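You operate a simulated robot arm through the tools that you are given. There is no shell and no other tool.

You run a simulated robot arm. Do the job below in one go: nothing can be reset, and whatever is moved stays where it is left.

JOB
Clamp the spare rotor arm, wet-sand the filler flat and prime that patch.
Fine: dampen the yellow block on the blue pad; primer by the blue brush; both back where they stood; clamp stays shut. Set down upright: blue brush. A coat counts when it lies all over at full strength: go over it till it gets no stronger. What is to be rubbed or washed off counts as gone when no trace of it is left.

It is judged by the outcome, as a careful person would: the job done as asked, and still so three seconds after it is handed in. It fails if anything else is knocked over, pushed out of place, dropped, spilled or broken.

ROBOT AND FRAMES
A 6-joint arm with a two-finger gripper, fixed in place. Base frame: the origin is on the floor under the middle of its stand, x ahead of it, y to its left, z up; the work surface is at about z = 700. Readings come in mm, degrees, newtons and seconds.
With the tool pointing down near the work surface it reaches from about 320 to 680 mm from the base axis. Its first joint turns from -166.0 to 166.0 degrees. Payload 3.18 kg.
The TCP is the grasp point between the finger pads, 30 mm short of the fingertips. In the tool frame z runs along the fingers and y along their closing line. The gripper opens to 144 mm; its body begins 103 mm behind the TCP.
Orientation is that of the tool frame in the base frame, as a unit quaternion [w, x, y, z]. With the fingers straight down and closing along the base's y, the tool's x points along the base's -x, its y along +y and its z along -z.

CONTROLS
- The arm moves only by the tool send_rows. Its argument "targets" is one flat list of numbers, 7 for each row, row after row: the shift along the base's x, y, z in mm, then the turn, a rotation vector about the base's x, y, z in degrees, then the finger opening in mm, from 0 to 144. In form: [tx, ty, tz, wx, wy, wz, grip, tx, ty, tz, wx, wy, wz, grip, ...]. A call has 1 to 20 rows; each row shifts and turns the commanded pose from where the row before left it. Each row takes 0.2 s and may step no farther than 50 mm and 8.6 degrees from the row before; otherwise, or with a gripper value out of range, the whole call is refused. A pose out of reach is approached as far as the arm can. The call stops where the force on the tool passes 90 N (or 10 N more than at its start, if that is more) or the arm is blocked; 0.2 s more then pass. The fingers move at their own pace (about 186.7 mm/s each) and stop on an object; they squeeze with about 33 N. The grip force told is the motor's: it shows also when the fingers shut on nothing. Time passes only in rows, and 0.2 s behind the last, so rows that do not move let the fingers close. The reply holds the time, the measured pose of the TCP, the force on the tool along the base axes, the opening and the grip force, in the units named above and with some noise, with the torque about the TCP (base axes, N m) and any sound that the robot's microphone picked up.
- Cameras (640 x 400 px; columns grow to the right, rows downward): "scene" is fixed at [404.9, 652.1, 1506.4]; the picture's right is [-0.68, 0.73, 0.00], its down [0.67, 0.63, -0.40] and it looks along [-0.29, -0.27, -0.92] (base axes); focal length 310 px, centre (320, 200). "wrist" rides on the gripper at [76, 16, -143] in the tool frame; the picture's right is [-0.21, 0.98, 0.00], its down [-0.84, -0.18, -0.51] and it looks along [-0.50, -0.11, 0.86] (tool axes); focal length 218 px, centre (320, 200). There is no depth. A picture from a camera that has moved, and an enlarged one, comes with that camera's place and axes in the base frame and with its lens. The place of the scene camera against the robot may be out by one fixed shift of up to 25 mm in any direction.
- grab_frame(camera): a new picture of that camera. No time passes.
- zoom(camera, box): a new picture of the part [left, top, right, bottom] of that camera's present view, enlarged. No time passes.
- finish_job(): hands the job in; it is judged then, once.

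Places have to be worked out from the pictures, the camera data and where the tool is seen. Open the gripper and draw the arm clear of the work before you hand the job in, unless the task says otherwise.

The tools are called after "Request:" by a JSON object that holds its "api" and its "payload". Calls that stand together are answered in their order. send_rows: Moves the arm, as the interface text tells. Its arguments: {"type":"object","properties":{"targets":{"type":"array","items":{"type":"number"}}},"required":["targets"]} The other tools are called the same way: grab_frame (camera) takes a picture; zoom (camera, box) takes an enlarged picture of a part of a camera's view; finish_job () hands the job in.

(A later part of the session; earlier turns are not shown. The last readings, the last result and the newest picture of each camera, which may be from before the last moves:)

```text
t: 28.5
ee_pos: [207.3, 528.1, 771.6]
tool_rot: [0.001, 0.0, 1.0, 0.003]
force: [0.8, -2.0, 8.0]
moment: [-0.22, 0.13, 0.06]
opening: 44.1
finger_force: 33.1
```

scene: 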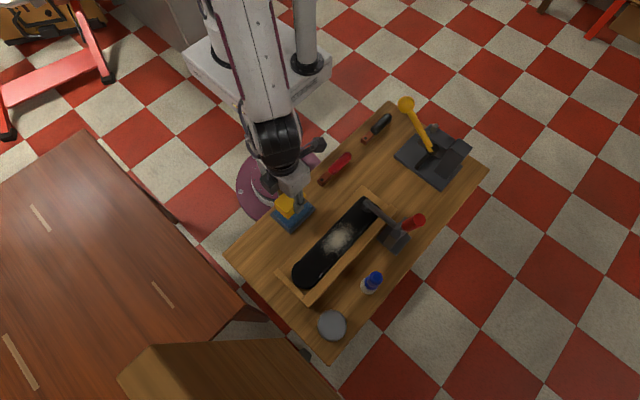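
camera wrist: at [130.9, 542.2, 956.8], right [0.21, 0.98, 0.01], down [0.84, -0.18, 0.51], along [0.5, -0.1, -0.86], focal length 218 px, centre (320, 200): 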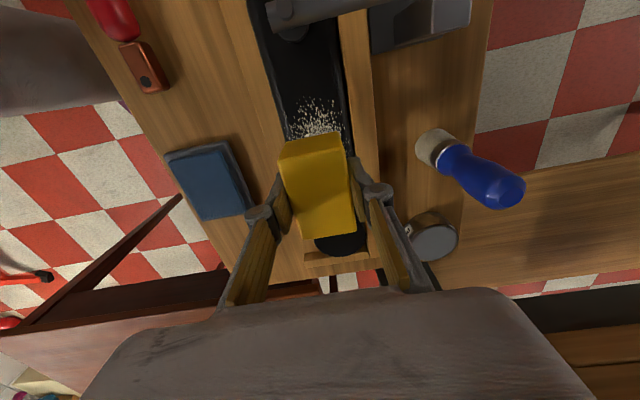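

Contact with 8 N at z≈771.6. I start sanding with gentle strokes along the rotor arm.

Request:
{"api": "send_rows", "payload": {"targets": [0, 0, -1, 0, 0, 0, 30, 10, 0, 0, 0, 0, 0, 30, 10, 0, 0, 0, 0, 0, 30, 10, 0, 0, 0, 0, 0, 30, -10, 0, 0, 0, 0, 0, 30, -10, 0, 0, 0, 0, 0, 30, -10, 0, 0, 0, 0, 0, 30, -10, 0, 0, 0, 0, 0, 30, -10, 0, 0, 0, 0, 0, 30, -10, 0, 0, 0, 0, 0, 30, 10, 0, 0, 0, 0, 0, 30, 10, 0, 0, 0, 0, 0, 30, 10, 0, 0, 0, 0, 0, 30]}}

Request:
{"api": "grab_frame", "payload": {"camera": "wrist"}}

Request:
{"api": "zoom", "payload": {"camera": "scene", "box": [260, 160, 440, 310]}}

```text
t: 31.3
ee_pos: [205.8, 528.7, 770.9]
tool_rot: [0.001, -0.001, 1.0, 0.004]
force: [-6.7, 0.0, 16.7]
moment: [-0.05, 0.18, -0.04]
opening: 44.3
finger_force: 33.3
```

```text
taken
camera wrist: at [129.5, 543.0, 912.3], right [0.21, 0.98, 0.01], down [0.84, -0.18, 0.51], along [0.5, -0.1, -0.86], focal length 218 px, centre (320, 200)
```

wrist: 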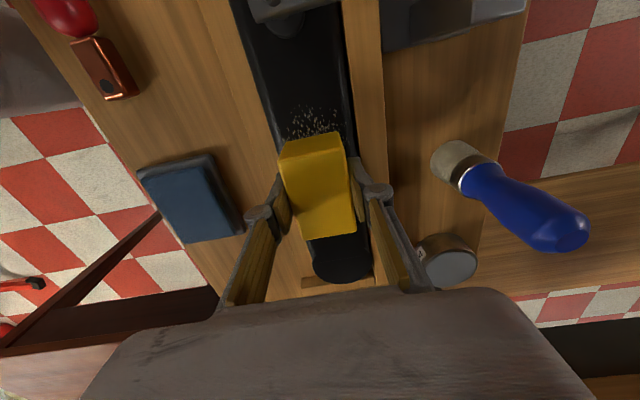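

```text
2.67 times, centred on (350, 235) of scene
camera zoom: at [404.9, 652.1, 1506.4], right [-0.68, 0.73, 0.0], down [0.67, 0.63, -0.4], along [-0.29, -0.27, -0.92], focal length 828 px, centre (240, 107)
```

zoom: 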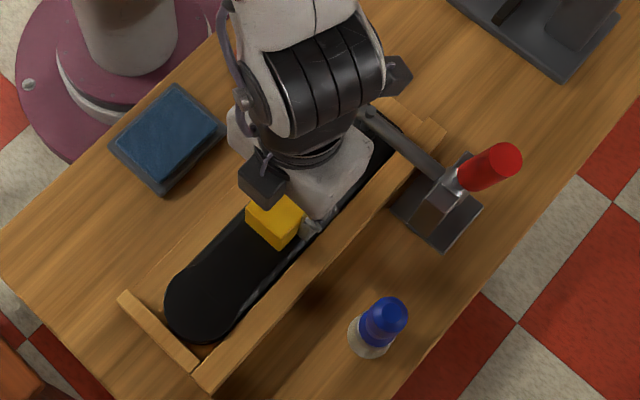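

The sanding clearly removes the filler; the +x side is already clean. I extend the strokes to cover the whole patch: x about 166–246 at y 528, then at y≈516.

Request:
{"api": "send_rows", "payload": {"targets": [-10, 0, 0, 0, 0, 0, 30, -10, 0, 0, 0, 0, 0, 30, -10, 0, 0, 0, 0, 0, 30, -10, 0, 0, 0, 0, 0, 30, 10, 0, 0, 0, 0, 0, 30, 10, 0, 0, 0, 0, 0, 30, 10, 0, 0, 0, 0, 0, 30, 10, 0, 0, 0, 0, 0, 30, 10, 0, 0, 0, 0, 0, 30, 10, 0, 0, 0, 0, 0, 30, 10, 0, 0, 0, 0, 0, 30, 10, 0, 0, 0, 0, 0, 30, 0, -6, 0, 0, 0, 0, 30, 0, -6, 0, 0, 0, 0, 30, -10, 0, 0, 0, 0, 0, 30, -10, 0, 0, 0, 0, 0, 30, -10, 0, 0, 0, 0, 0, 30, -10, 0, 0, 0, 0, 0, 30, -10, 0, 0, 0, 0, 0, 30, -10, 0, 0, 0, 0, 0, 30]}}

Request:
{"api": "grab_frame", "payload": {"camera": "wrist"}}

Request:
{"api": "zoom", "payload": {"camera": "scene", "box": [260, 160, 440, 310]}}

```text
t: 35.5
ee_pos: [189.7, 517.0, 769.2]
tool_rot: [0.001, -0.001, 1.0, 0.002]
force: [0.5, 0.1, 1.5]
moment: [0.01, -0.05, 0.0]
opening: 44.3
finger_force: 33.1
```

```text
taken
camera wrist: at [111.6, 532.1, 911.2], right [0.21, 0.98, 0.01], down [0.84, -0.18, 0.51], along [0.5, -0.1, -0.86], focal length 218 px, centre (320, 200)
```

wrist: 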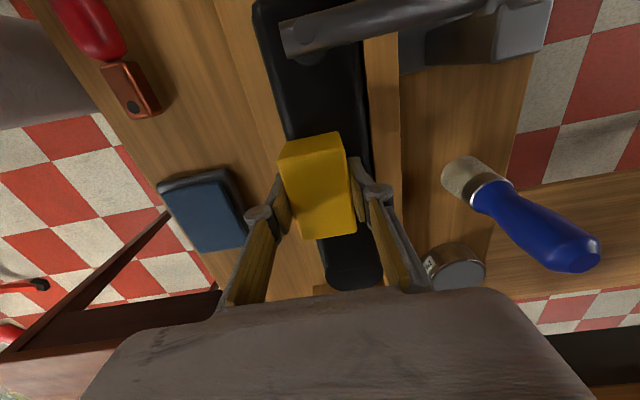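

```text
2.67 times, centred on (350, 235) of scene
camera zoom: at [404.9, 652.1, 1506.4], right [-0.68, 0.73, 0.0], down [0.67, 0.63, -0.4], along [-0.29, -0.27, -0.92], focal length 828 px, centre (240, 107)
```

zoom: 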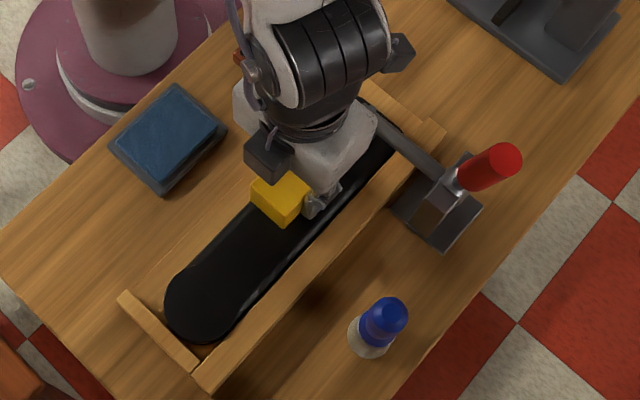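

Visible areas look clean, but the contact force has dropped to 1.5 N. I press 1.5 mm further and sweep the −x end and the +y side (y≈541).

Request:
{"api": "send_rows", "payload": {"targets": [0, 0, -1.5, 0, 0, 0, 30, -10, 0, 0, 0, 0, 0, 30, -10, 0, 0, 0, 0, 0, 30, 0, 8, 0, 0, 0, 0, 30, 0, 8, 0, 0, 0, 0, 30, 0, 7, 0, 0, 0, 0, 30, 10, 0, 0, 0, 0, 0, 30, 10, 0, 0, 0, 0, 0, 30, 10, 0, 0, 0, 0, 0, 30, 10, 0, 0, 0, 0, 0, 30, 10, 0, 0, 0, 0, 0, 30, 10, 0, 0, 0, 0, 0, 30, 10, 0, 0, 0, 0, 0, 30, 8, 0, 0, 0, 0, 0, 30]}}

Request:
{"api": "grab_frame", "payload": {"camera": "wrist"}}

```text
t: 38.5
ee_pos: [244.5, 540.8, 768.2]
tool_rot: [0.0, 0.0, 1.0, 0.002]
force: [-3.3, -0.5, 7.1]
moment: [0.07, 0.0, 0.06]
opening: 44.1
finger_force: 33.2
```

```text
taken
camera wrist: at [168.7, 555.1, 909.8], right [0.21, 0.98, 0.01], down [0.84, -0.18, 0.51], along [0.5, -0.1, -0.86], focal length 218 px, centre (320, 200)
```

wrist: 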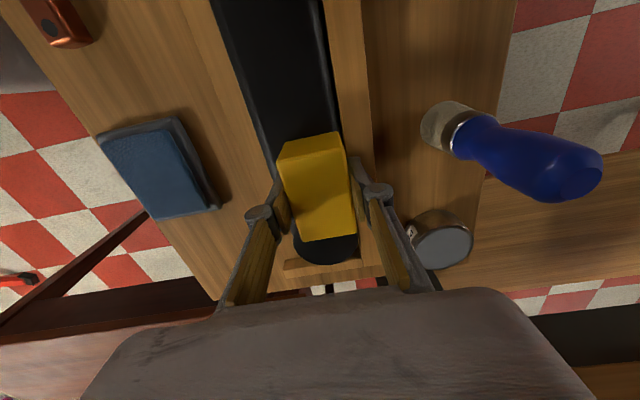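

I lift off and move aside to inspect the sanded area.

Request:
{"api": "send_rows", "payload": {"targets": [0, 0, 20, 0, 0, 0, 30, 0, 0, 40, 0, 0, 0, 30, -20, -35, 10, 0, 0, 0, 30, -20, -35, 10, 0, 0, 0, 30]}}

Request:
{"api": "grab_frame", "payload": {"camera": "wrist"}}

Request:
{"api": "zoom", "payload": {"camera": "scene", "box": [280, 180, 400, 300]}}

```text
t: 39.5
ee_pos: [204.6, 472.0, 847.9]
tool_rot: [0.001, 0.0, 1.0, 0.003]
force: [0.6, 0.2, -0.6]
moment: [-0.01, 0.04, -0.02]
opening: 44.2
finger_force: 33.1
```

```text
taken
camera wrist: at [128.7, 485.6, 989.2], right [0.21, 0.98, 0.01], down [0.84, -0.18, 0.51], along [0.5, -0.1, -0.86], focal length 218 px, centre (320, 200)
```

wrist: 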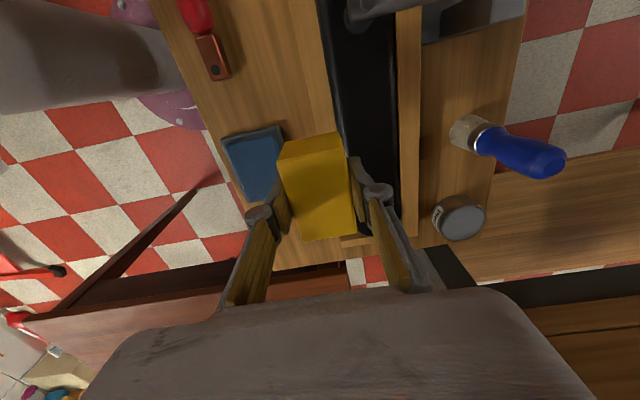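

```text
3.33 times, centred on (340, 240) of scene
camera zoom: at [404.9, 652.1, 1506.4], right [-0.68, 0.73, 0.0], down [0.67, 0.63, -0.4], along [-0.29, -0.27, -0.92], focal length 1034 px, centre (253, 67)
```

zoom: 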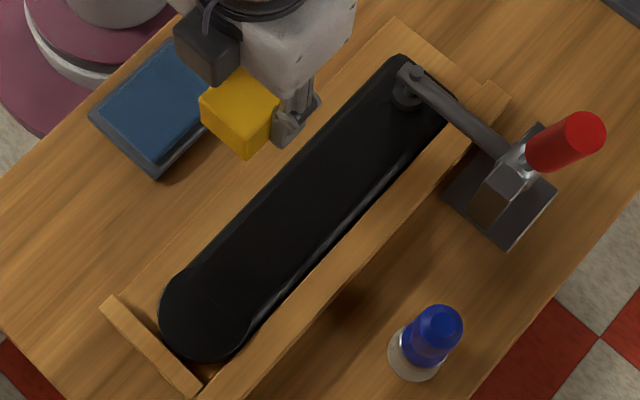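

The patch looks clean; I zoom in tightly to look for any traces.

Request:
{"api": "zoom", "payload": {"camera": "scene", "box": [310, 205, 370, 265]}}

Request:
{"api": "zoom", "payload": {"camera": "wrist", "box": [320, 0, 420, 160]}}

```text
6.67 times, centred on (340, 235) of scene
camera zoom: at [404.9, 652.1, 1506.4], right [-0.68, 0.73, 0.0], down [0.67, 0.63, -0.4], along [-0.29, -0.27, -0.92], focal length 2069 px, centre (187, -33)
```

zoom: 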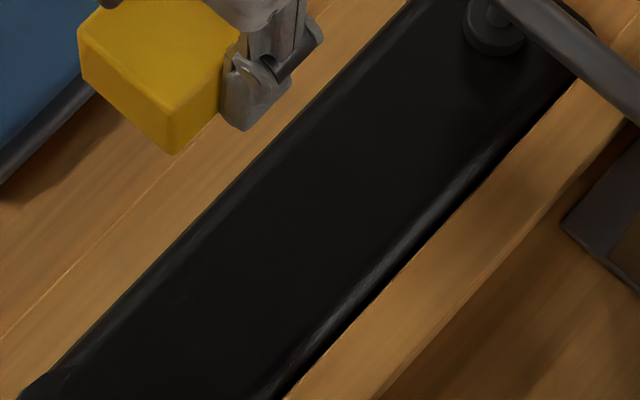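

```text
2.50 times, centred on (370, 80) of wrist
camera zoom: at [128.7, 485.6, 989.2], right [0.21, 0.98, 0.01], down [0.84, -0.18, 0.51], along [0.5, -0.1, -0.86], focal length 546 px, centre (195, 500)
```

zoom: 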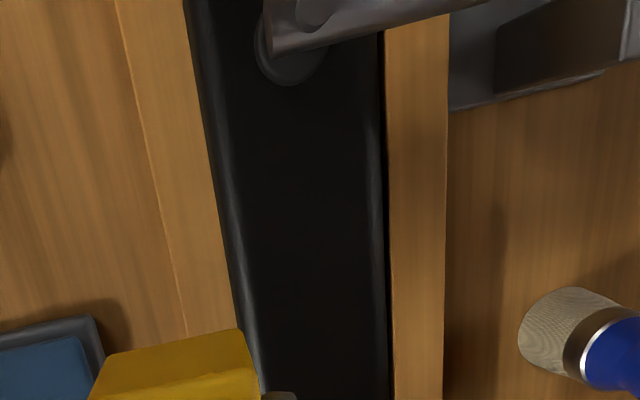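

No trace remains: the rotor arm is uniformly black across the patch. The block goes back home, so I carry it above its original spot at (364.8, 383.3).

Request:
{"api": "send_rows", "payload": {"targets": [40, -22, -10, 0, 0, 0, 30, 40, -22, -10, 0, 0, 0, 30, 40, -22, -10, 0, 0, 0, 30, 40, -22.5, -10, 0, 0, 0, 30, 0, 0, -30, 0, 0, 0, 30]}}

Request:
{"api": "grab_frame", "payload": {"camera": "wrist"}}

```text
t: 40.7
ee_pos: [367.6, 382.1, 778.5]
tool_rot: [0.001, 0.0, 1.0, 0.003]
force: [0.7, 0.1, -1.7]
moment: [0.01, 0.03, -0.05]
opening: 44.1
finger_force: 32.7
```

```text
taken
camera wrist: at [290.5, 396.2, 920.5], right [0.21, 0.98, 0.01], down [0.84, -0.18, 0.51], along [0.5, -0.1, -0.86], focal length 218 px, centre (320, 200)
```

wrist: 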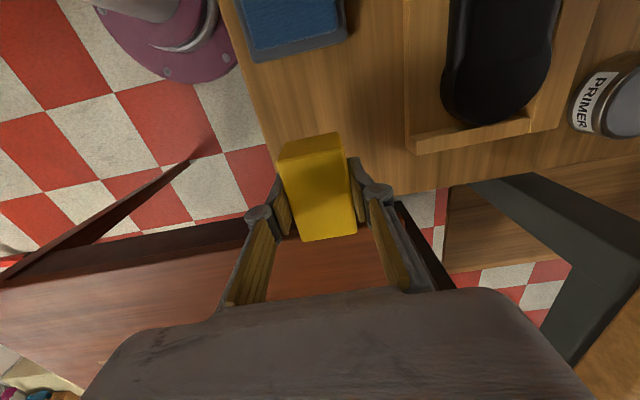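

I zoom on the held block to see whether it shifted in the grip.

Request:
{"api": "zoom", "payload": {"camera": "wrist", "box": [240, 110, 400, 260]}}

```text
2.67 times, centred on (320, 185) of wrist
camera zoom: at [290.5, 396.2, 920.5], right [0.21, 0.98, 0.01], down [0.84, -0.18, 0.51], along [0.5, -0.1, -0.86], focal length 582 px, centre (320, 240)
```

zoom: 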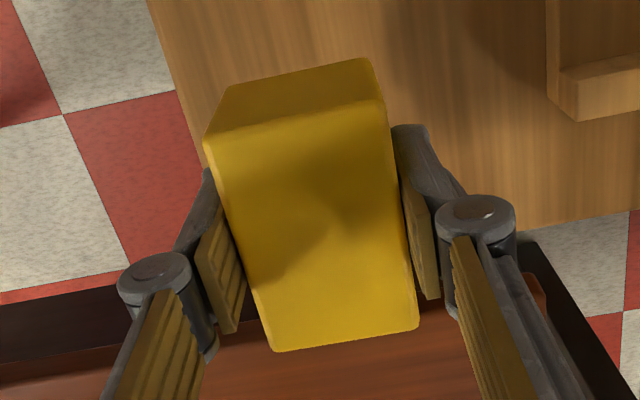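

The block has slid up about 5 mm and about 4 mm in +x within the grip, so I compensate with −6.5 mm x, +1 mm y. I then lower until it touches the bench.

Request:
{"api": "send_rows", "payload": {"targets": [-6.5, 1, -18, 0, 0, 0, 30, 0, 0, -8, 0, 0, 0, 30, 0, 0, -4, 0, 0, 0, 30, 0, 0, -3, 0, 0, 0, 30, 0, 0, -2, 0, 0, 0, 30]}}

```text
t: 41.9
ee_pos: [358.7, 384.1, 744.9]
tool_rot: [0.001, 0.0, 1.0, 0.003]
force: [-0.8, 0.4, -0.6]
moment: [0.02, 0.0, 0.03]
opening: 44.2
finger_force: 33.1
```

Not touching yet at 744.9, as expected. I correct +1.5 mm in x and continue down in small steps.

Request:
{"api": "send_rows", "payload": {"targets": [1.5, 0, -2, 0, 0, 0, 30, 0, 0, -1.5, 0, 0, 0, 30, 0, 0, -1.5, 0, 0, 0, 30]}}

```text
t: 42.7
ee_pos: [359.1, 382.9, 738.8]
tool_rot: [0.001, 0.0, 1.0, 0.003]
force: [0.4, 0.3, -1.3]
moment: [0.0, 0.02, 0.02]
opening: 44.1
finger_force: 32.5
```

Still no contact at 738.8; continue gently.

Request:
{"api": "send_rows", "payload": {"targets": [0, 0, -1.5, 0, 0, 0, 30, 0, 0, -1, 0, 0, 0, 30]}}

```text
t: 43.3
ee_pos: [360.1, 382.6, 736.8]
tool_rot: [0.001, 0.0, 1.0, 0.003]
force: [0.2, 0.1, -1.1]
moment: [0.01, -0.03, 0.01]
opening: 44.2
finger_force: 33.4
```

Request:
{"api": "send_rows", "payload": {"targets": [0, 0, -1, 0, 0, 0, 30, 0, 0, -1, 0, 0, 0, 30]}}

Request:
{"api": "zoom", "payload": {"camera": "wrist", "box": [240, 110, 400, 260]}}

Request:
{"api": "zoom", "payload": {"camera": "scene", "box": [220, 210, 300, 270]}}

```text
t: 43.9
ee_pos: [360.2, 382.3, 735.2]
tool_rot: [0.002, 0.001, 1.0, 0.003]
force: [0.1, -0.4, -1.0]
moment: [0.01, 0.01, -0.01]
opening: 44.0
finger_force: 33.1
```

```text
2.67 times, centred on (320, 185) of wrist
camera zoom: at [283.5, 396.4, 876.2], right [0.21, 0.98, 0.01], down [0.84, -0.18, 0.51], along [0.5, -0.1, -0.86], focal length 582 px, centre (320, 240)
```

zoom: 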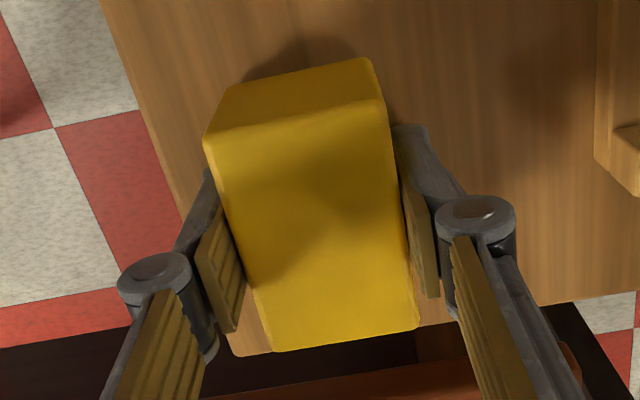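

```text
6.67 times, centred on (260, 240) of scene
camera zoom: at [404.9, 652.1, 1506.4], right [-0.68, 0.73, 0.0], down [0.67, 0.63, -0.4], along [-0.29, -0.27, -0.92], focal length 2069 px, centre (720, -67)
```

zoom: 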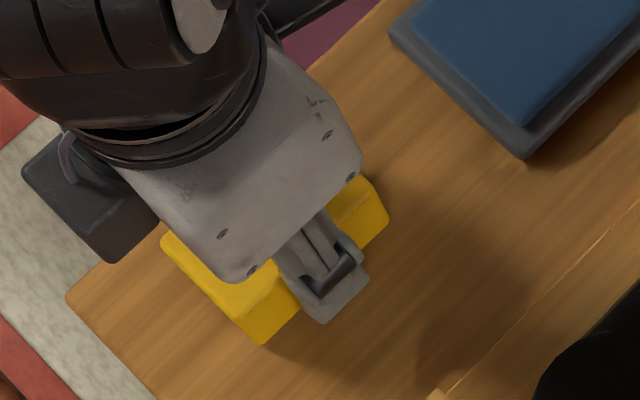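

Still no contact at 735.2, with the fingertips about 5 mm above the bench. I continue down 1 mm at a time.

Request:
{"api": "send_rows", "payload": {"targets": [0, 0, -1, 0, 0, 0, 30, 0, 0, -1, 0, 0, 0, 30]}}

```text
t: 44.5
ee_pos: [361.8, 381.4, 733.5]
tool_rot: [0.001, 0.0, 1.0, 0.003]
force: [-0.5, -0.2, -1.1]
moment: [0.01, -0.01, -0.01]
opening: 43.9
finger_force: 34.0
```

Request:
{"api": "send_rows", "payload": {"targets": [0, 0, -1, 0, 0, 0, 30, 0, 0, -0.5, 0, 0, 0, 30]}}

```text
t: 45.1
ee_pos: [360.8, 382.0, 732.4]
tool_rot: [0.002, 0.0, 1.0, 0.003]
force: [-1.4, -1.3, 17.0]
moment: [-0.16, 0.26, 0.02]
opening: 44.1
finger_force: 33.2
```

Contact at 732.4 (17 N). I ease off half a millimetre, open the fingers moderately and rise straight up.

Request:
{"api": "send_rows", "payload": {"targets": [0, 0, 0.5, 0, 0, 0, 30, 0, 0, 0, 0, 0, 0, 60, 0, 0, 0, 0, 0, 0, 90, 0, 0, 20, 0, 0, 0, 90, 0, 0, 45, 0, 0, 0, 90, 0, 0, 45, 0, 0, 0, 90, -10, 5, 40, 0, 0, 0, 90]}}

Request:
{"api": "grab_frame", "payload": {"camera": "wrist"}}

Request:
{"api": "zoom", "payload": {"camera": "scene", "box": [220, 180, 460, 360]}}

```text
t: 46.7
ee_pos: [351.9, 384.6, 879.3]
tool_rot: [0.001, 0.001, 1.0, 0.002]
force: [0.3, 0.4, -0.2]
moment: [0.02, 0.01, -0.03]
opening: 89.9
finger_force: 0.0
```

```text
taken
camera wrist: at [273.9, 398.9, 1020.9], right [0.21, 0.98, 0.01], down [0.84, -0.18, 0.51], along [0.5, -0.1, -0.86], focal length 218 px, centre (320, 200)
```

wrist: 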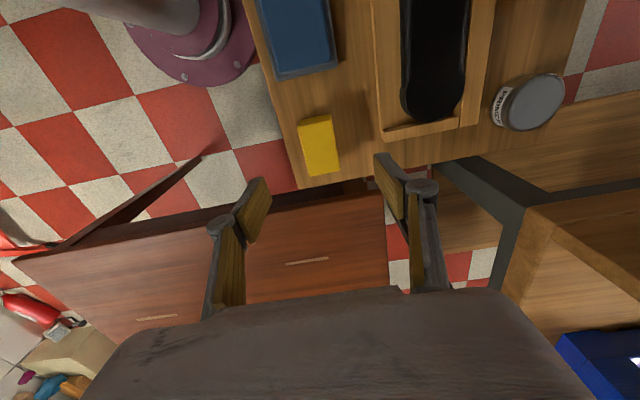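

```text
2.22 times, centred on (340, 270) of scene
camera zoom: at [404.9, 652.1, 1506.4], right [-0.68, 0.73, 0.0], down [0.67, 0.63, -0.4], along [-0.29, -0.27, -0.92], focal length 690 px, centre (276, 44)
```

zoom: 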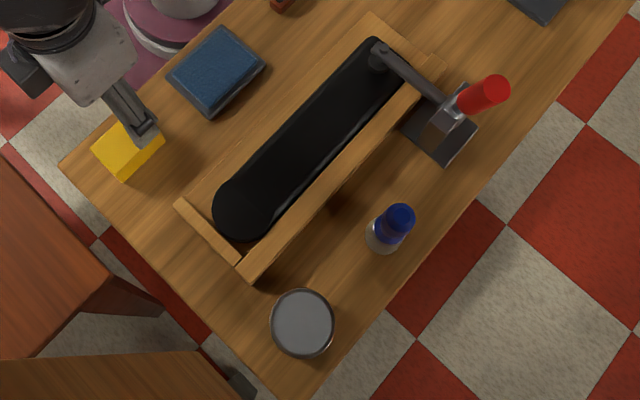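

I verify the block's resting position with a zoom.

Request:
{"api": "zoom", "payload": {"camera": "wrist", "box": [250, 80, 410, 200]}}

```text
3.33 times, centred on (330, 140) of wrist
camera zoom: at [273.9, 398.9, 1020.9], right [0.21, 0.98, 0.01], down [0.84, -0.18, 0.51], along [0.5, -0.1, -0.86], focal length 728 px, centre (287, 400)
```

zoom: 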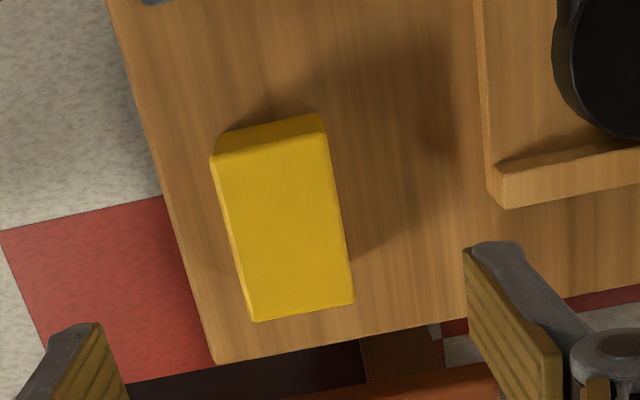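

The block rests level within about 4–5 mm of where it stood. Next is the brush at about (239, 666), top near z 811, at r≈707, so I'll hold it with the tool tilted outward. I yaw the tool +90° while moving to a staging pose, then tilt 40° about x.

Request:
{"api": "send_rows", "payload": {"targets": [-10, 9, 3, 0, 0, 8.2, 90, -10, 9, 3, 0, 0, 8.2, 90, -10, 9, 3, 0, 0, 8.2, 90, -10, 9, 3, 0, 0, 8.2, 90, -10, 9, 3, 0, 0, 8.2, 90, -10, 9, 3, 0, 0, 8.2, 90, -10, 9, 3, 0, 0, 8.2, 90, -10, 9, 3, 0, 0, 8.2, 90, -10, 9, 0, 0, 0, 8.2, 90, -10, 9, 0, 0, 0, 8.2, 90, -10, 9, 0, 0, 0, 8, 90, 0, 0, 0, 8, 0, 0, 90, 0, 0, 0, 8, 0, 0, 90, 0, 0, 0, 8, 0, 0, 90, 0, 0, 0, 8, 0, 0, 90, 0, 0, 0, 8, 0, 0, 90]}}

Request:
{"api": "grab_frame", "payload": {"camera": "wrist"}}

Request:
{"api": "grab_frame", "payload": {"camera": "scene"}}

```text
t: 50.3
ee_pos: [217.3, 464.4, 890.1]
tool_rot: [-0.186, 0.706, -0.642, -0.234]
force: [-0.8, -0.1, -0.1]
moment: [-0.03, 0.01, -0.05]
opening: 90.1
finger_force: 0.1
stopped in row 16: the arm was blocked; the commanded pose is now the measured one
```

```text
taken
camera wrist: at [219.8, 318.8, 963.5], right [-0.99, 0.07, 0.16], down [0.17, 0.43, 0.89], along [-0.01, 0.9, -0.43], focal length 218 px, centre (320, 200)
```

wrist: 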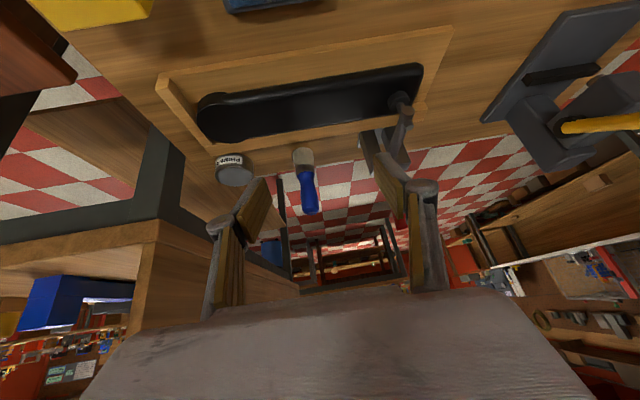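

```text
taken
```

scene: 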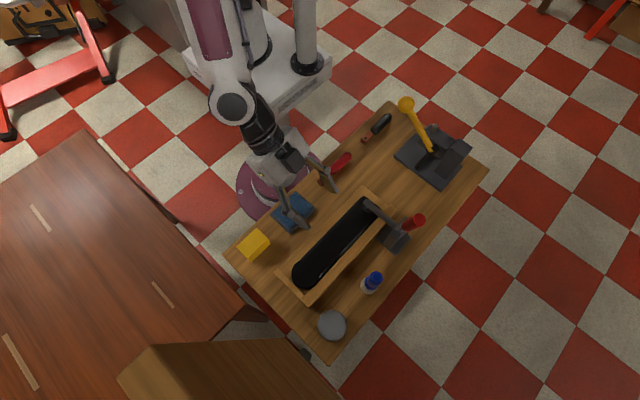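

The arm was blocked by its own folding at this close radius while tilting. I move outward and see whether it frees, keeping the orientation for now.

Request:
{"api": "send_rows", "payload": {"targets": [4, 25, 0, 0, 0, 0, 90, 4, 25, 0, 0, 0, 0, 90, 4, 25, 0, 0, 0, 0, 90]}}

```text
t: 51.1
ee_pos: [230.5, 541.3, 890.6]
tool_rot: [-0.185, 0.707, -0.642, -0.233]
force: [0.5, 0.2, 0.3]
moment: [-0.04, 0.01, 0.05]
opening: 90.0
finger_force: 0.0
```

It moves freely outward. I now correct the orientation to the intended 40° tilt with closing along x.

Request:
{"api": "send_rows", "payload": {"targets": [0, 0, 0, 2.7, -0.9, -3.1, 90, 0, 0, 0, 2.7, -0.9, -3.1, 90, 0, 0, 0, 0, 0, 0, 90]}}

Request:
{"api": "grab_frame", "payload": {"camera": "wrist"}}

Request:
{"api": "grab_frame", "payload": {"camera": "scene"}}

```text
t: 51.9
ee_pos: [229.8, 540.0, 889.9]
tool_rot: [-0.241, 0.665, -0.664, -0.242]
force: [0.2, 0.2, -0.4]
moment: [-0.01, 0.03, 0.01]
opening: 90.0
finger_force: 0.1
```

```text
taken
camera wrist: at [213.2, 388.1, 949.9], right [-0.98, 0.16, 0.13], down [0.18, 0.32, 0.93], along [0.1, 0.93, -0.34], focal length 218 px, centre (320, 200)
```

wrist: 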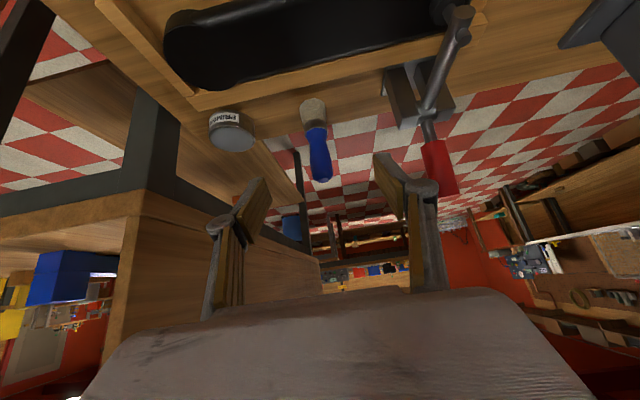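

```text
taken
```

scene: 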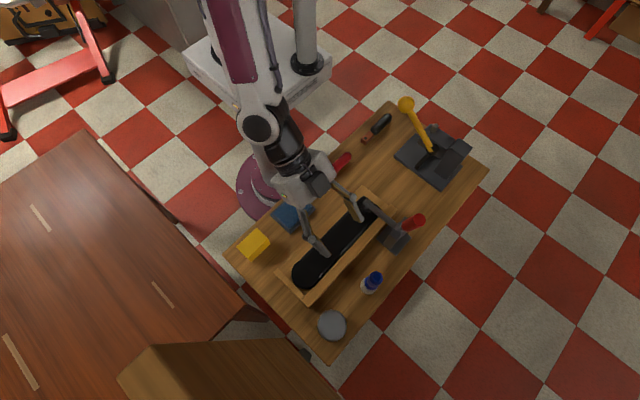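

The orientation is right now. Before taking the brush, I test that the painting region (about (206, 510, 825)) is reachable in this orientation.

Request:
{"api": "send_rows", "payload": {"targets": [-8, -8, -20, 0, 0, 0, 90, -8, -8, -20, 0, 0, 0, 90, -8, -12, -20, 0, 0, 0, 90]}}

Request:
{"api": "grab_frame", "payload": {"camera": "wrist"}}

```text
t: 52.7
ee_pos: [207.4, 513.0, 831.7]
tool_rot: [-0.241, 0.665, -0.664, -0.242]
force: [-0.1, 0.0, -0.5]
moment: [0.0, -0.02, 0.04]
opening: 90.0
finger_force: 0.0
```

```text
taken
camera wrist: at [191.1, 361.6, 890.0], right [-0.98, 0.16, 0.13], down [0.18, 0.32, 0.93], along [0.1, 0.93, -0.34], focal length 218 px, centre (320, 200)
```

wrist: 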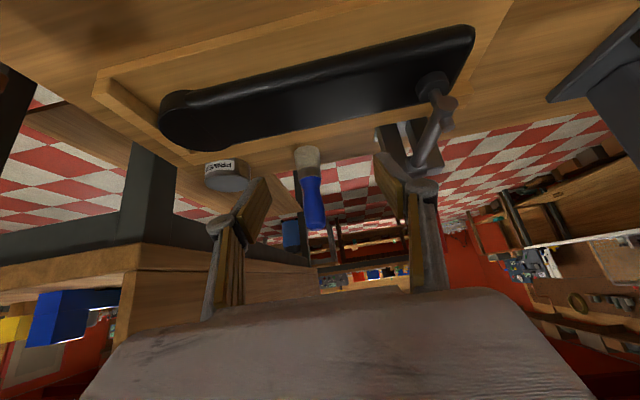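

That region is reachable. I zoom on the brush and tin from this low viewpoint to get their heights and shape.

Request:
{"api": "zoom", "payload": {"camera": "wrist", "box": [180, 130, 360, 240]}}

Request:
{"api": "zoom", "payload": {"camera": "wrist", "box": [280, 135, 340, 235]}}

```text
3.56 times, centred on (270, 185) of wrist
camera zoom: at [191.1, 361.6, 890.0], right [-0.98, 0.16, 0.13], down [0.18, 0.32, 0.93], along [0.1, 0.93, -0.34], focal length 776 px, centre (498, 253)
```

zoom: 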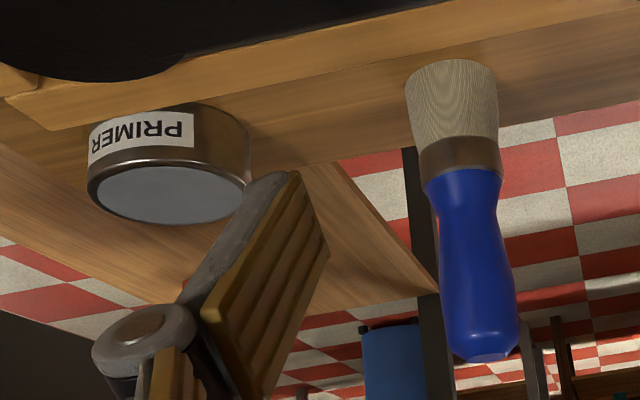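

```text
4.00 times, centred on (310, 185) of wrist
camera zoom: at [191.1, 361.6, 890.0], right [-0.98, 0.16, 0.13], down [0.18, 0.32, 0.93], along [0.1, 0.93, -0.34], focal length 873 px, centre (360, 260)
```

zoom: 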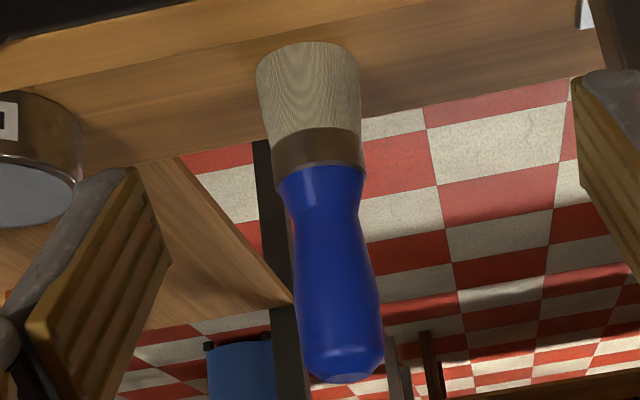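

The brush: foot at z 700, ferrule z≈732–747, narrow waist z≈762, bulge z≈798, top z≈821, axis near (236, 666). I'll grip around the waist at z≈768. First I go to a pre-grasp pose 100 mm back along the tool axis.

Request:
{"api": "send_rows", "payload": {"targets": [10, 30, 5, 0, 0, 0, 90, 10, 30, 5, 0, 0, 0, 90, 9, 29, 3, 0, 0, 0, 90]}}

Request:
{"api": "grab_frame", "payload": {"camera": "wrist"}}

```text
t: 53.5
ee_pos: [237.7, 602.9, 844.8]
tool_rot: [-0.24, 0.666, -0.664, -0.242]
force: [0.0, 0.0, 0.3]
moment: [-0.02, 0.01, -0.01]
opening: 89.8
finger_force: 0.2
```

```text
taken
camera wrist: at [220.7, 451.4, 903.5], right [-0.98, 0.16, 0.13], down [0.18, 0.32, 0.93], along [0.1, 0.93, -0.34], focal length 218 px, centre (320, 200)
```

wrist: 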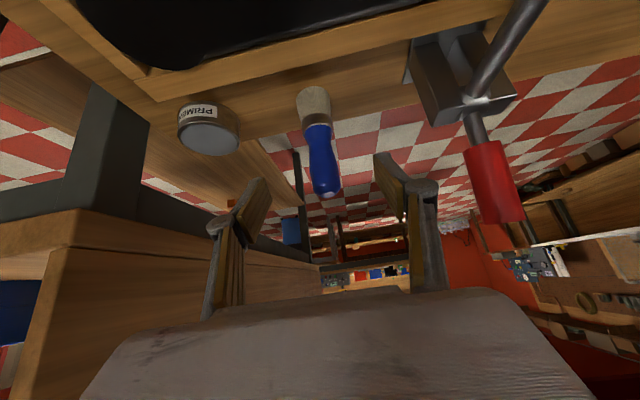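

The brush lines up on the tool axis (image column 320). I zoom once to verify the grip height before advancing.

Request:
{"api": "zoom", "payload": {"camera": "wrist", "box": [270, 75, 370, 205]}}

```text
3.08 times, centred on (320, 140) of wrist
camera zoom: at [220.7, 451.4, 903.5], right [-0.98, 0.16, 0.13], down [0.18, 0.32, 0.93], along [0.1, 0.93, -0.34], focal length 672 px, centre (320, 385)
```

zoom: 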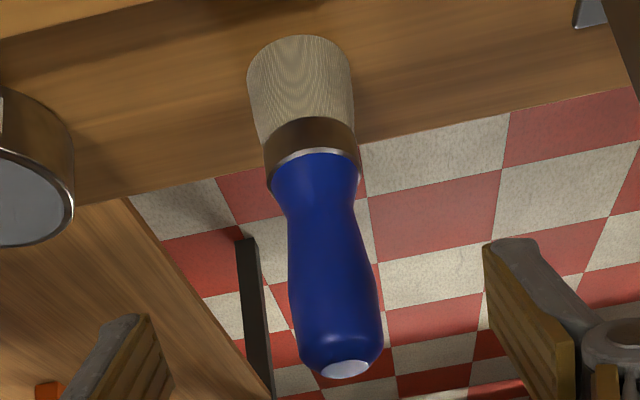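

Aligned, with a 1.5 mm x offset to correct. I advance along the tool axis around the handle without closing.

Request:
{"api": "send_rows", "payload": {"targets": [-0.5, 25.4, -30.6, 0, 0, 0, 90, -0.5, 25.4, -30.6, 0, 0, 0, 90, -0.5, 12.4, -15.3, 0, 0, 0, 90]}}

Request:
{"api": "grab_frame", "payload": {"camera": "wrist"}}

Request:
{"api": "zoom", "payload": {"camera": "scene", "box": [280, 200, 440, 340]}}

```text
t: 54.3
ee_pos: [231.2, 664.0, 767.6]
tool_rot: [-0.241, 0.665, -0.664, -0.242]
force: [0.2, 0.6, -0.1]
moment: [0.06, 0.03, 0.0]
opening: 90.1
finger_force: 0.0
```

```text
taken
camera wrist: at [215.4, 513.1, 826.0], right [-0.98, 0.16, 0.13], down [0.18, 0.32, 0.93], along [0.1, 0.93, -0.34], focal length 218 px, centre (320, 200)
```

wrist: 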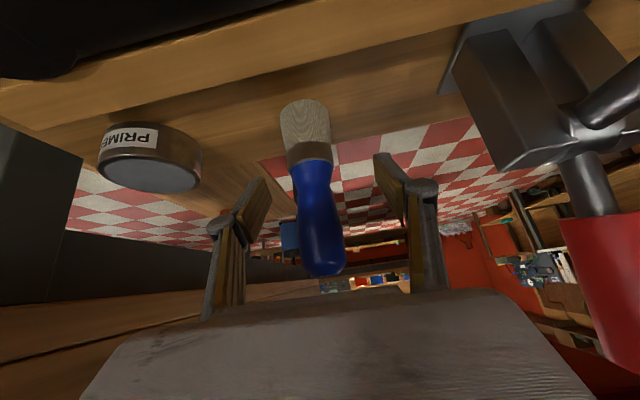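

```text
2.86 times, centred on (360, 270) of scene
camera zoom: at [404.9, 652.1, 1506.4], right [-0.68, 0.73, 0.0], down [0.67, 0.63, -0.4], along [-0.29, -0.27, -0.92], focal length 887 px, centre (206, 0)
```

zoom: 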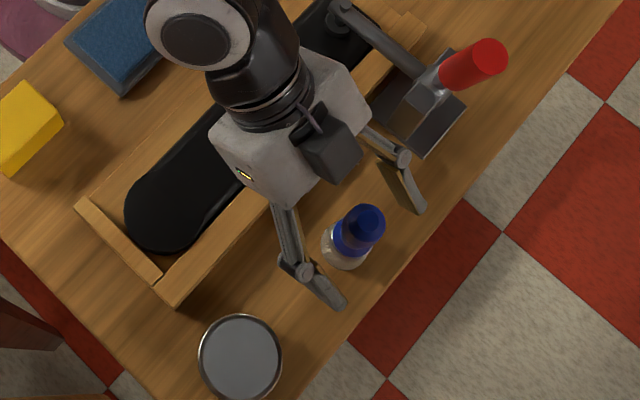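

The measured x is about 5 mm short of what I commanded, and the brush appears slightly to the +x side. I wait a row and re-measure.

Request:
{"api": "send_rows", "payload": {"targets": [0, 0, 0, 0, 0, 0, 90, 0, 0, 0, 0, 0, 0, 90]}}

```text
t: 54.9
ee_pos: [230.9, 664.3, 766.9]
tool_rot: [0.241, -0.665, 0.665, 0.242]
force: [-0.5, -0.7, 0.2]
moment: [-0.01, 0.0, -0.05]
opening: 90.2
finger_force: 0.0
```

The reading is steady, so I correct +5.5 mm in x and +1.5 mm in y and re-measure.

Request:
{"api": "send_rows", "payload": {"targets": [5.5, 1.5, 0, 0, 0, 0, 90, 0, 0, 0, 0, 0, 0, 90]}}

Request:
{"api": "zoom", "payload": {"camera": "wrist", "box": [200, 80, 440, 300]}}

```text
t: 55.5
ee_pos: [238.3, 665.1, 767.0]
tool_rot: [0.241, -0.664, 0.665, 0.241]
force: [0.3, 0.0, 0.4]
moment: [0.01, -0.04, 0.02]
opening: 90.1
finger_force: 0.1
```

```text
1.82 times, centred on (320, 190) of wrist
camera zoom: at [221.9, 513.8, 826.2], right [-0.98, 0.16, 0.13], down [0.18, 0.32, 0.93], along [0.1, 0.93, -0.34], focal length 397 px, centre (320, 218)
```

zoom: 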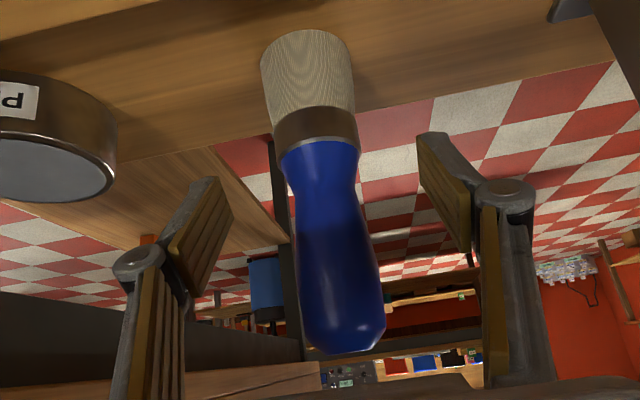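

The brush is centred between the fingers now. I close on the handle.

Request:
{"api": "send_rows", "payload": {"targets": [0, 0, 0, 0, 0, 0, 60, 0, 0, 0, 0, 0, 0, 36, 0, 0, 0, 0, 0, 0, 10, 0, 0, 0, 0, 0, 0, 10, 0, 0, 0, 0, 0, 0, 10]}}

Request:
{"api": "zoom", "payload": {"camera": "wrist", "box": [200, 80, 440, 300]}}

Request:
{"api": "zoom", "payload": {"camera": "scene", "box": [280, 200, 440, 340]}}

```text
t: 56.7
ee_pos: [238.7, 664.8, 767.3]
tool_rot: [-0.241, 0.665, -0.665, -0.242]
force: [0.4, 0.2, -0.3]
moment: [0.01, 0.0, 0.01]
opening: 31.0
finger_force: 33.0
```

```text
1.82 times, centred on (320, 190) of wrist
camera zoom: at [221.8, 513.7, 826.2], right [-0.98, 0.16, 0.13], down [0.18, 0.32, 0.93], along [0.1, 0.93, -0.34], focal length 397 px, centre (320, 218)
```

zoom: 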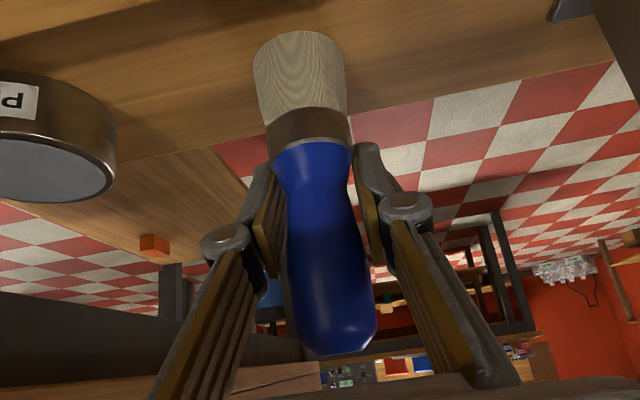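

```text
2.86 times, centred on (360, 270) of scene
camera zoom: at [404.9, 652.1, 1506.4], right [-0.68, 0.73, 0.0], down [0.67, 0.63, -0.4], along [-0.29, -0.27, -0.92], focal length 887 px, centre (206, 0)
```

zoom: 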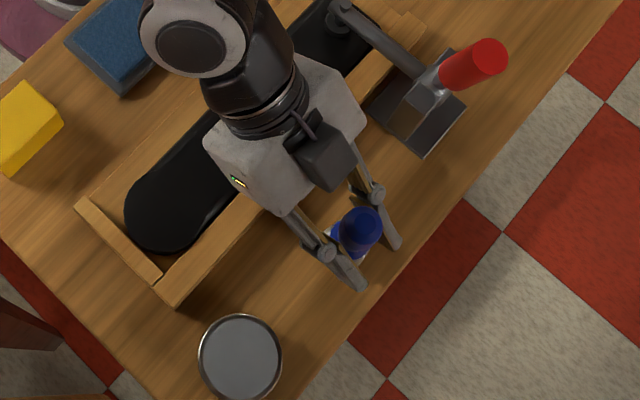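

Gripped at 31 mm with 33 N. I lift the brush straight up 60 mm and check that it hangs upright.

Request:
{"api": "send_rows", "payload": {"targets": [0, 0, 10, 0, 0, 0, 10, 0, 0, 25, 0, 0, 0, 10, 0, 0, 25, 0, 0, 0, 10]}}

Request:
{"api": "grab_frame", "payload": {"camera": "wrist"}}

Request:
{"api": "zoom", "payload": {"camera": "scene", "box": [280, 200, 440, 340]}}

```text
t: 57.5
ee_pos: [239.1, 662.5, 825.6]
tool_rot: [-0.241, 0.665, -0.665, -0.241]
force: [1.2, -0.4, -0.2]
moment: [-0.01, -0.01, 0.0]
opening: 31.1
finger_force: 32.8
```

```text
taken
camera wrist: at [222.1, 511.9, 884.9], right [-0.98, 0.16, 0.14], down [0.18, 0.32, 0.93], along [0.1, 0.93, -0.34], focal length 218 px, centre (320, 200)
```

wrist: 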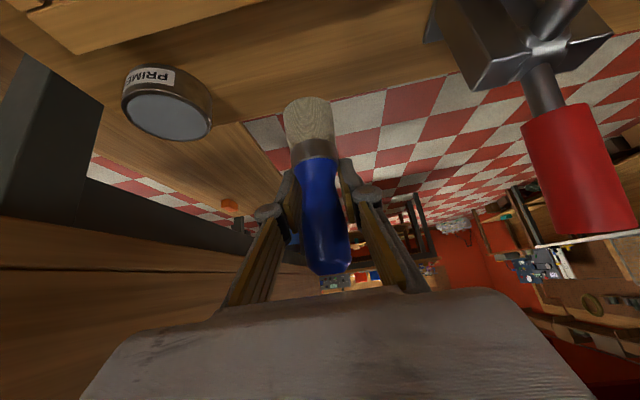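

```text
2.86 times, centred on (360, 270) of scene
camera zoom: at [404.9, 652.1, 1506.4], right [-0.68, 0.73, 0.0], down [0.67, 0.63, -0.4], along [-0.29, -0.27, -0.92], focal length 887 px, centre (206, 0)
```

zoom: 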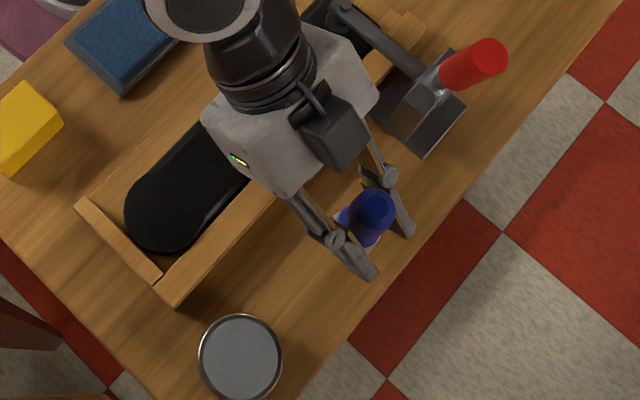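

The brush is up and hanging upright; its foot is about 67 mm below the TCP. I carry it over the tin, which I estimate near (368, 657).

Request:
{"api": "send_rows", "payload": {"targets": [32, -1, 0, 0, 0, 0, 10, 32, -1, 0, 0, 0, 0, 10, 32, -1, 0, 0, 0, 0, 10, 32, -1, 0, 0, 0, 0, 10, 0, 0, 0, 0, 0, 0, 10]}}

Request:
{"api": "grab_frame", "payload": {"camera": "wrist"}}

Request:
{"api": "zoom", "payload": {"camera": "scene", "box": [270, 250, 410, 370]}}

```text
t: 58.7
ee_pos: [368.7, 659.1, 827.0]
tool_rot: [-0.24, 0.665, -0.664, -0.242]
force: [0.6, 0.9, -0.3]
moment: [-0.01, 0.03, 0.0]
opening: 31.0
finger_force: 32.9
```

```text
taken
camera wrist: at [352.8, 507.8, 885.9], right [-0.98, 0.16, 0.14], down [0.18, 0.32, 0.93], along [0.1, 0.93, -0.34], focal length 218 px, centre (320, 200)
```

wrist: 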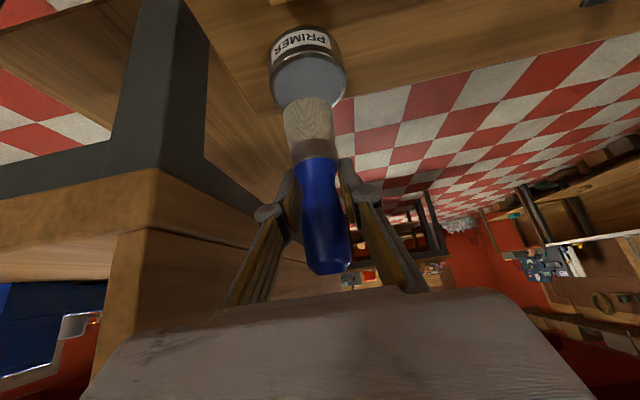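

```text
3.33 times, centred on (340, 310) of scene
camera zoom: at [404.9, 652.1, 1506.4], right [-0.68, 0.73, 0.0], down [0.67, 0.63, -0.4], along [-0.29, -0.27, -0.92], focal length 1034 px, centre (253, -167)
```

zoom: 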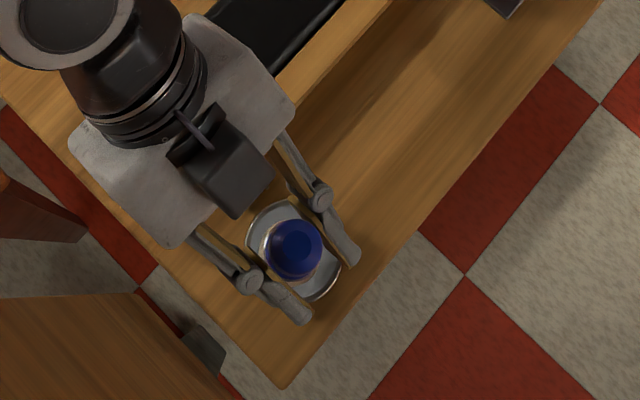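

The brush is over the tin area. I zoom in the wrist view to compare the tin rim with the brush axis.

Request:
{"api": "zoom", "payload": {"camera": "wrist", "box": [240, 10, 380, 130]}}

```text
3.33 times, centred on (310, 70) of wrist
camera zoom: at [352.8, 507.8, 885.9], right [-0.98, 0.16, 0.14], down [0.18, 0.32, 0.93], along [0.1, 0.93, -0.34], focal length 728 px, centre (353, 633)
```

zoom: 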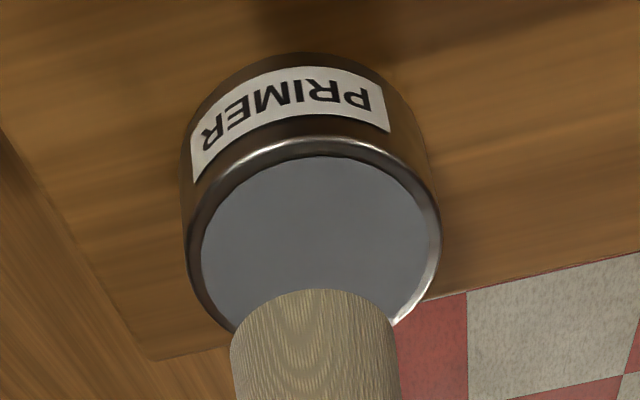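

The tin centre works out at about (365, 652) with its rim near z 727, so I shift (−4, −7). I lower the brush to just above the paint and check again.

Request:
{"api": "send_rows", "payload": {"targets": [-4, -7, 0, 0, 0, 0, 10, 0, 0, -12, 0, 0, 0, 10, 0, 0, -10, 0, 0, 0, 10, 0, 0, 0, 0, 0, 0, 10]}}

Request:
{"api": "zoom", "payload": {"camera": "wrist", "box": [240, 10, 400, 150]}}

Request:
{"api": "zoom", "payload": {"camera": "scene", "box": [270, 250, 410, 370]}}

```text
t: 59.7
ee_pos: [363.7, 653.1, 805.2]
tool_rot: [-0.241, 0.665, -0.664, -0.242]
force: [0.3, -0.7, -1.1]
moment: [0.03, -0.01, 0.0]
opening: 31.3
finger_force: 34.0
```

```text
2.86 times, centred on (320, 80) of wrist
camera zoom: at [347.3, 502.4, 863.6], right [-0.98, 0.16, 0.13], down [0.18, 0.32, 0.93], along [0.1, 0.93, -0.34], focal length 624 px, centre (320, 543)
```

zoom: 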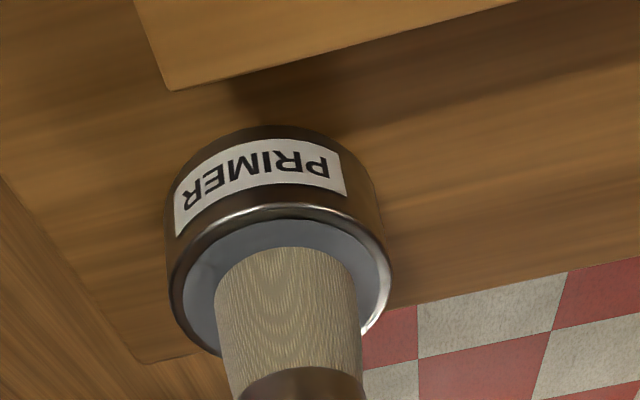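

```text
3.33 times, centred on (340, 310) of scene
camera zoom: at [404.9, 652.1, 1506.4], right [-0.68, 0.73, 0.0], down [0.67, 0.63, -0.4], along [-0.29, -0.27, -0.92], focal length 1034 px, centre (253, -167)
```

zoom: 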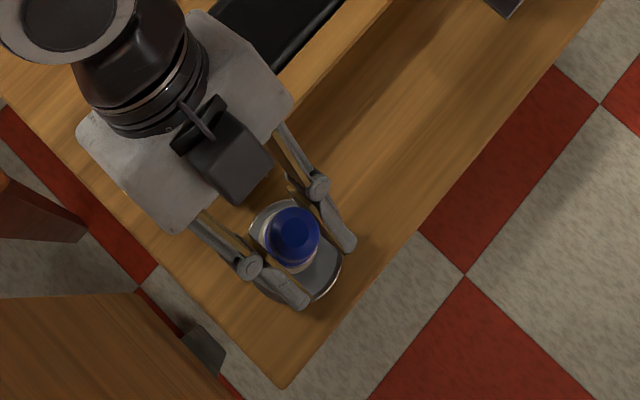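

The brush is centred over the paint within about 3 mm. I lower it into the primer in small steps while watching the force.

Request:
{"api": "send_rows", "payload": {"targets": [1, -2, -6, 0, 0, 0, 10, 0, 0, -4, 0, 0, 0, 10, 0, 0, -3, 0, 0, 0, 10]}}

Request:
{"api": "zoom", "payload": {"camera": "wrist", "box": [240, 10, 400, 150]}}

```text
t: 60.5
ee_pos: [365.6, 654.2, 796.1]
tool_rot: [0.245, -0.663, 0.664, 0.243]
force: [0.7, 0.3, 29.5]
moment: [-0.03, -0.04, -0.05]
opening: 30.2
finger_force: 32.6
```

```text
2.86 times, centred on (320, 80) of wrist
camera zoom: at [348.4, 502.2, 854.4], right [-0.98, 0.16, 0.13], down [0.18, 0.31, 0.93], along [0.11, 0.94, -0.33], focal length 624 px, centre (320, 543)
```

zoom: 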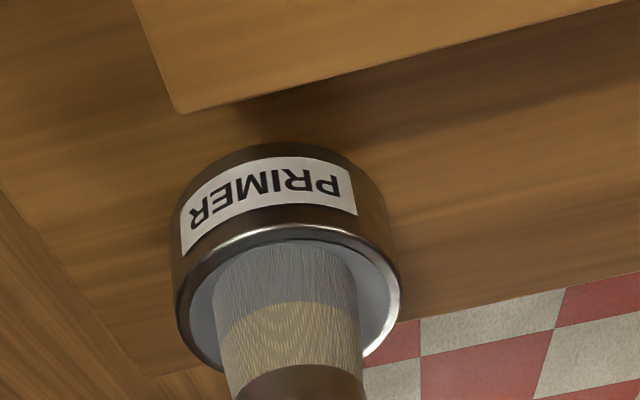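

The bristle tips are now loaded with grey primer (contact 29 N on the paint surface). I lift straight up and inspect the brush.

Request:
{"api": "send_rows", "payload": {"targets": [0, 0, 6, 0, 0, 0, 10, 0, 0, 15, 0, 0, 0, 10, 0, 0, 35, 0, 0, 0, 10]}}

Request:
{"api": "grab_frame", "payload": {"camera": "wrist"}}

Request:
{"api": "zoom", "payload": {"camera": "scene", "box": [270, 250, 410, 370]}}

```text
t: 61.3
ee_pos: [361.6, 653.2, 847.2]
tool_rot: [-0.239, 0.665, -0.665, -0.241]
force: [-0.3, -0.5, -0.6]
moment: [0.04, -0.03, 0.03]
opening: 30.1
finger_force: 32.8
```

```text
taken
camera wrist: at [345.6, 502.1, 905.6], right [-0.98, 0.16, 0.14], down [0.18, 0.32, 0.93], along [0.1, 0.93, -0.34], focal length 218 px, centre (320, 200)
```

wrist: 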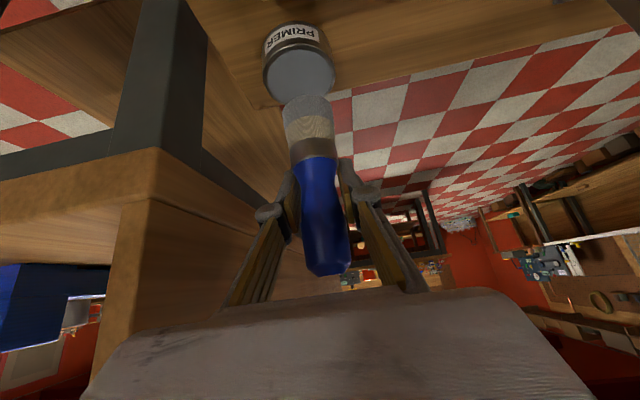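

```text
3.33 times, centred on (340, 310) of scene
camera zoom: at [404.9, 652.1, 1506.4], right [-0.68, 0.73, 0.0], down [0.67, 0.63, -0.4], along [-0.29, -0.27, -0.92], focal length 1034 px, centre (253, -167)
```

zoom: 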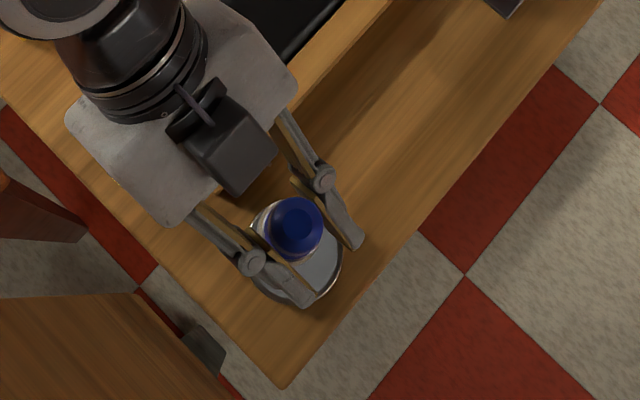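

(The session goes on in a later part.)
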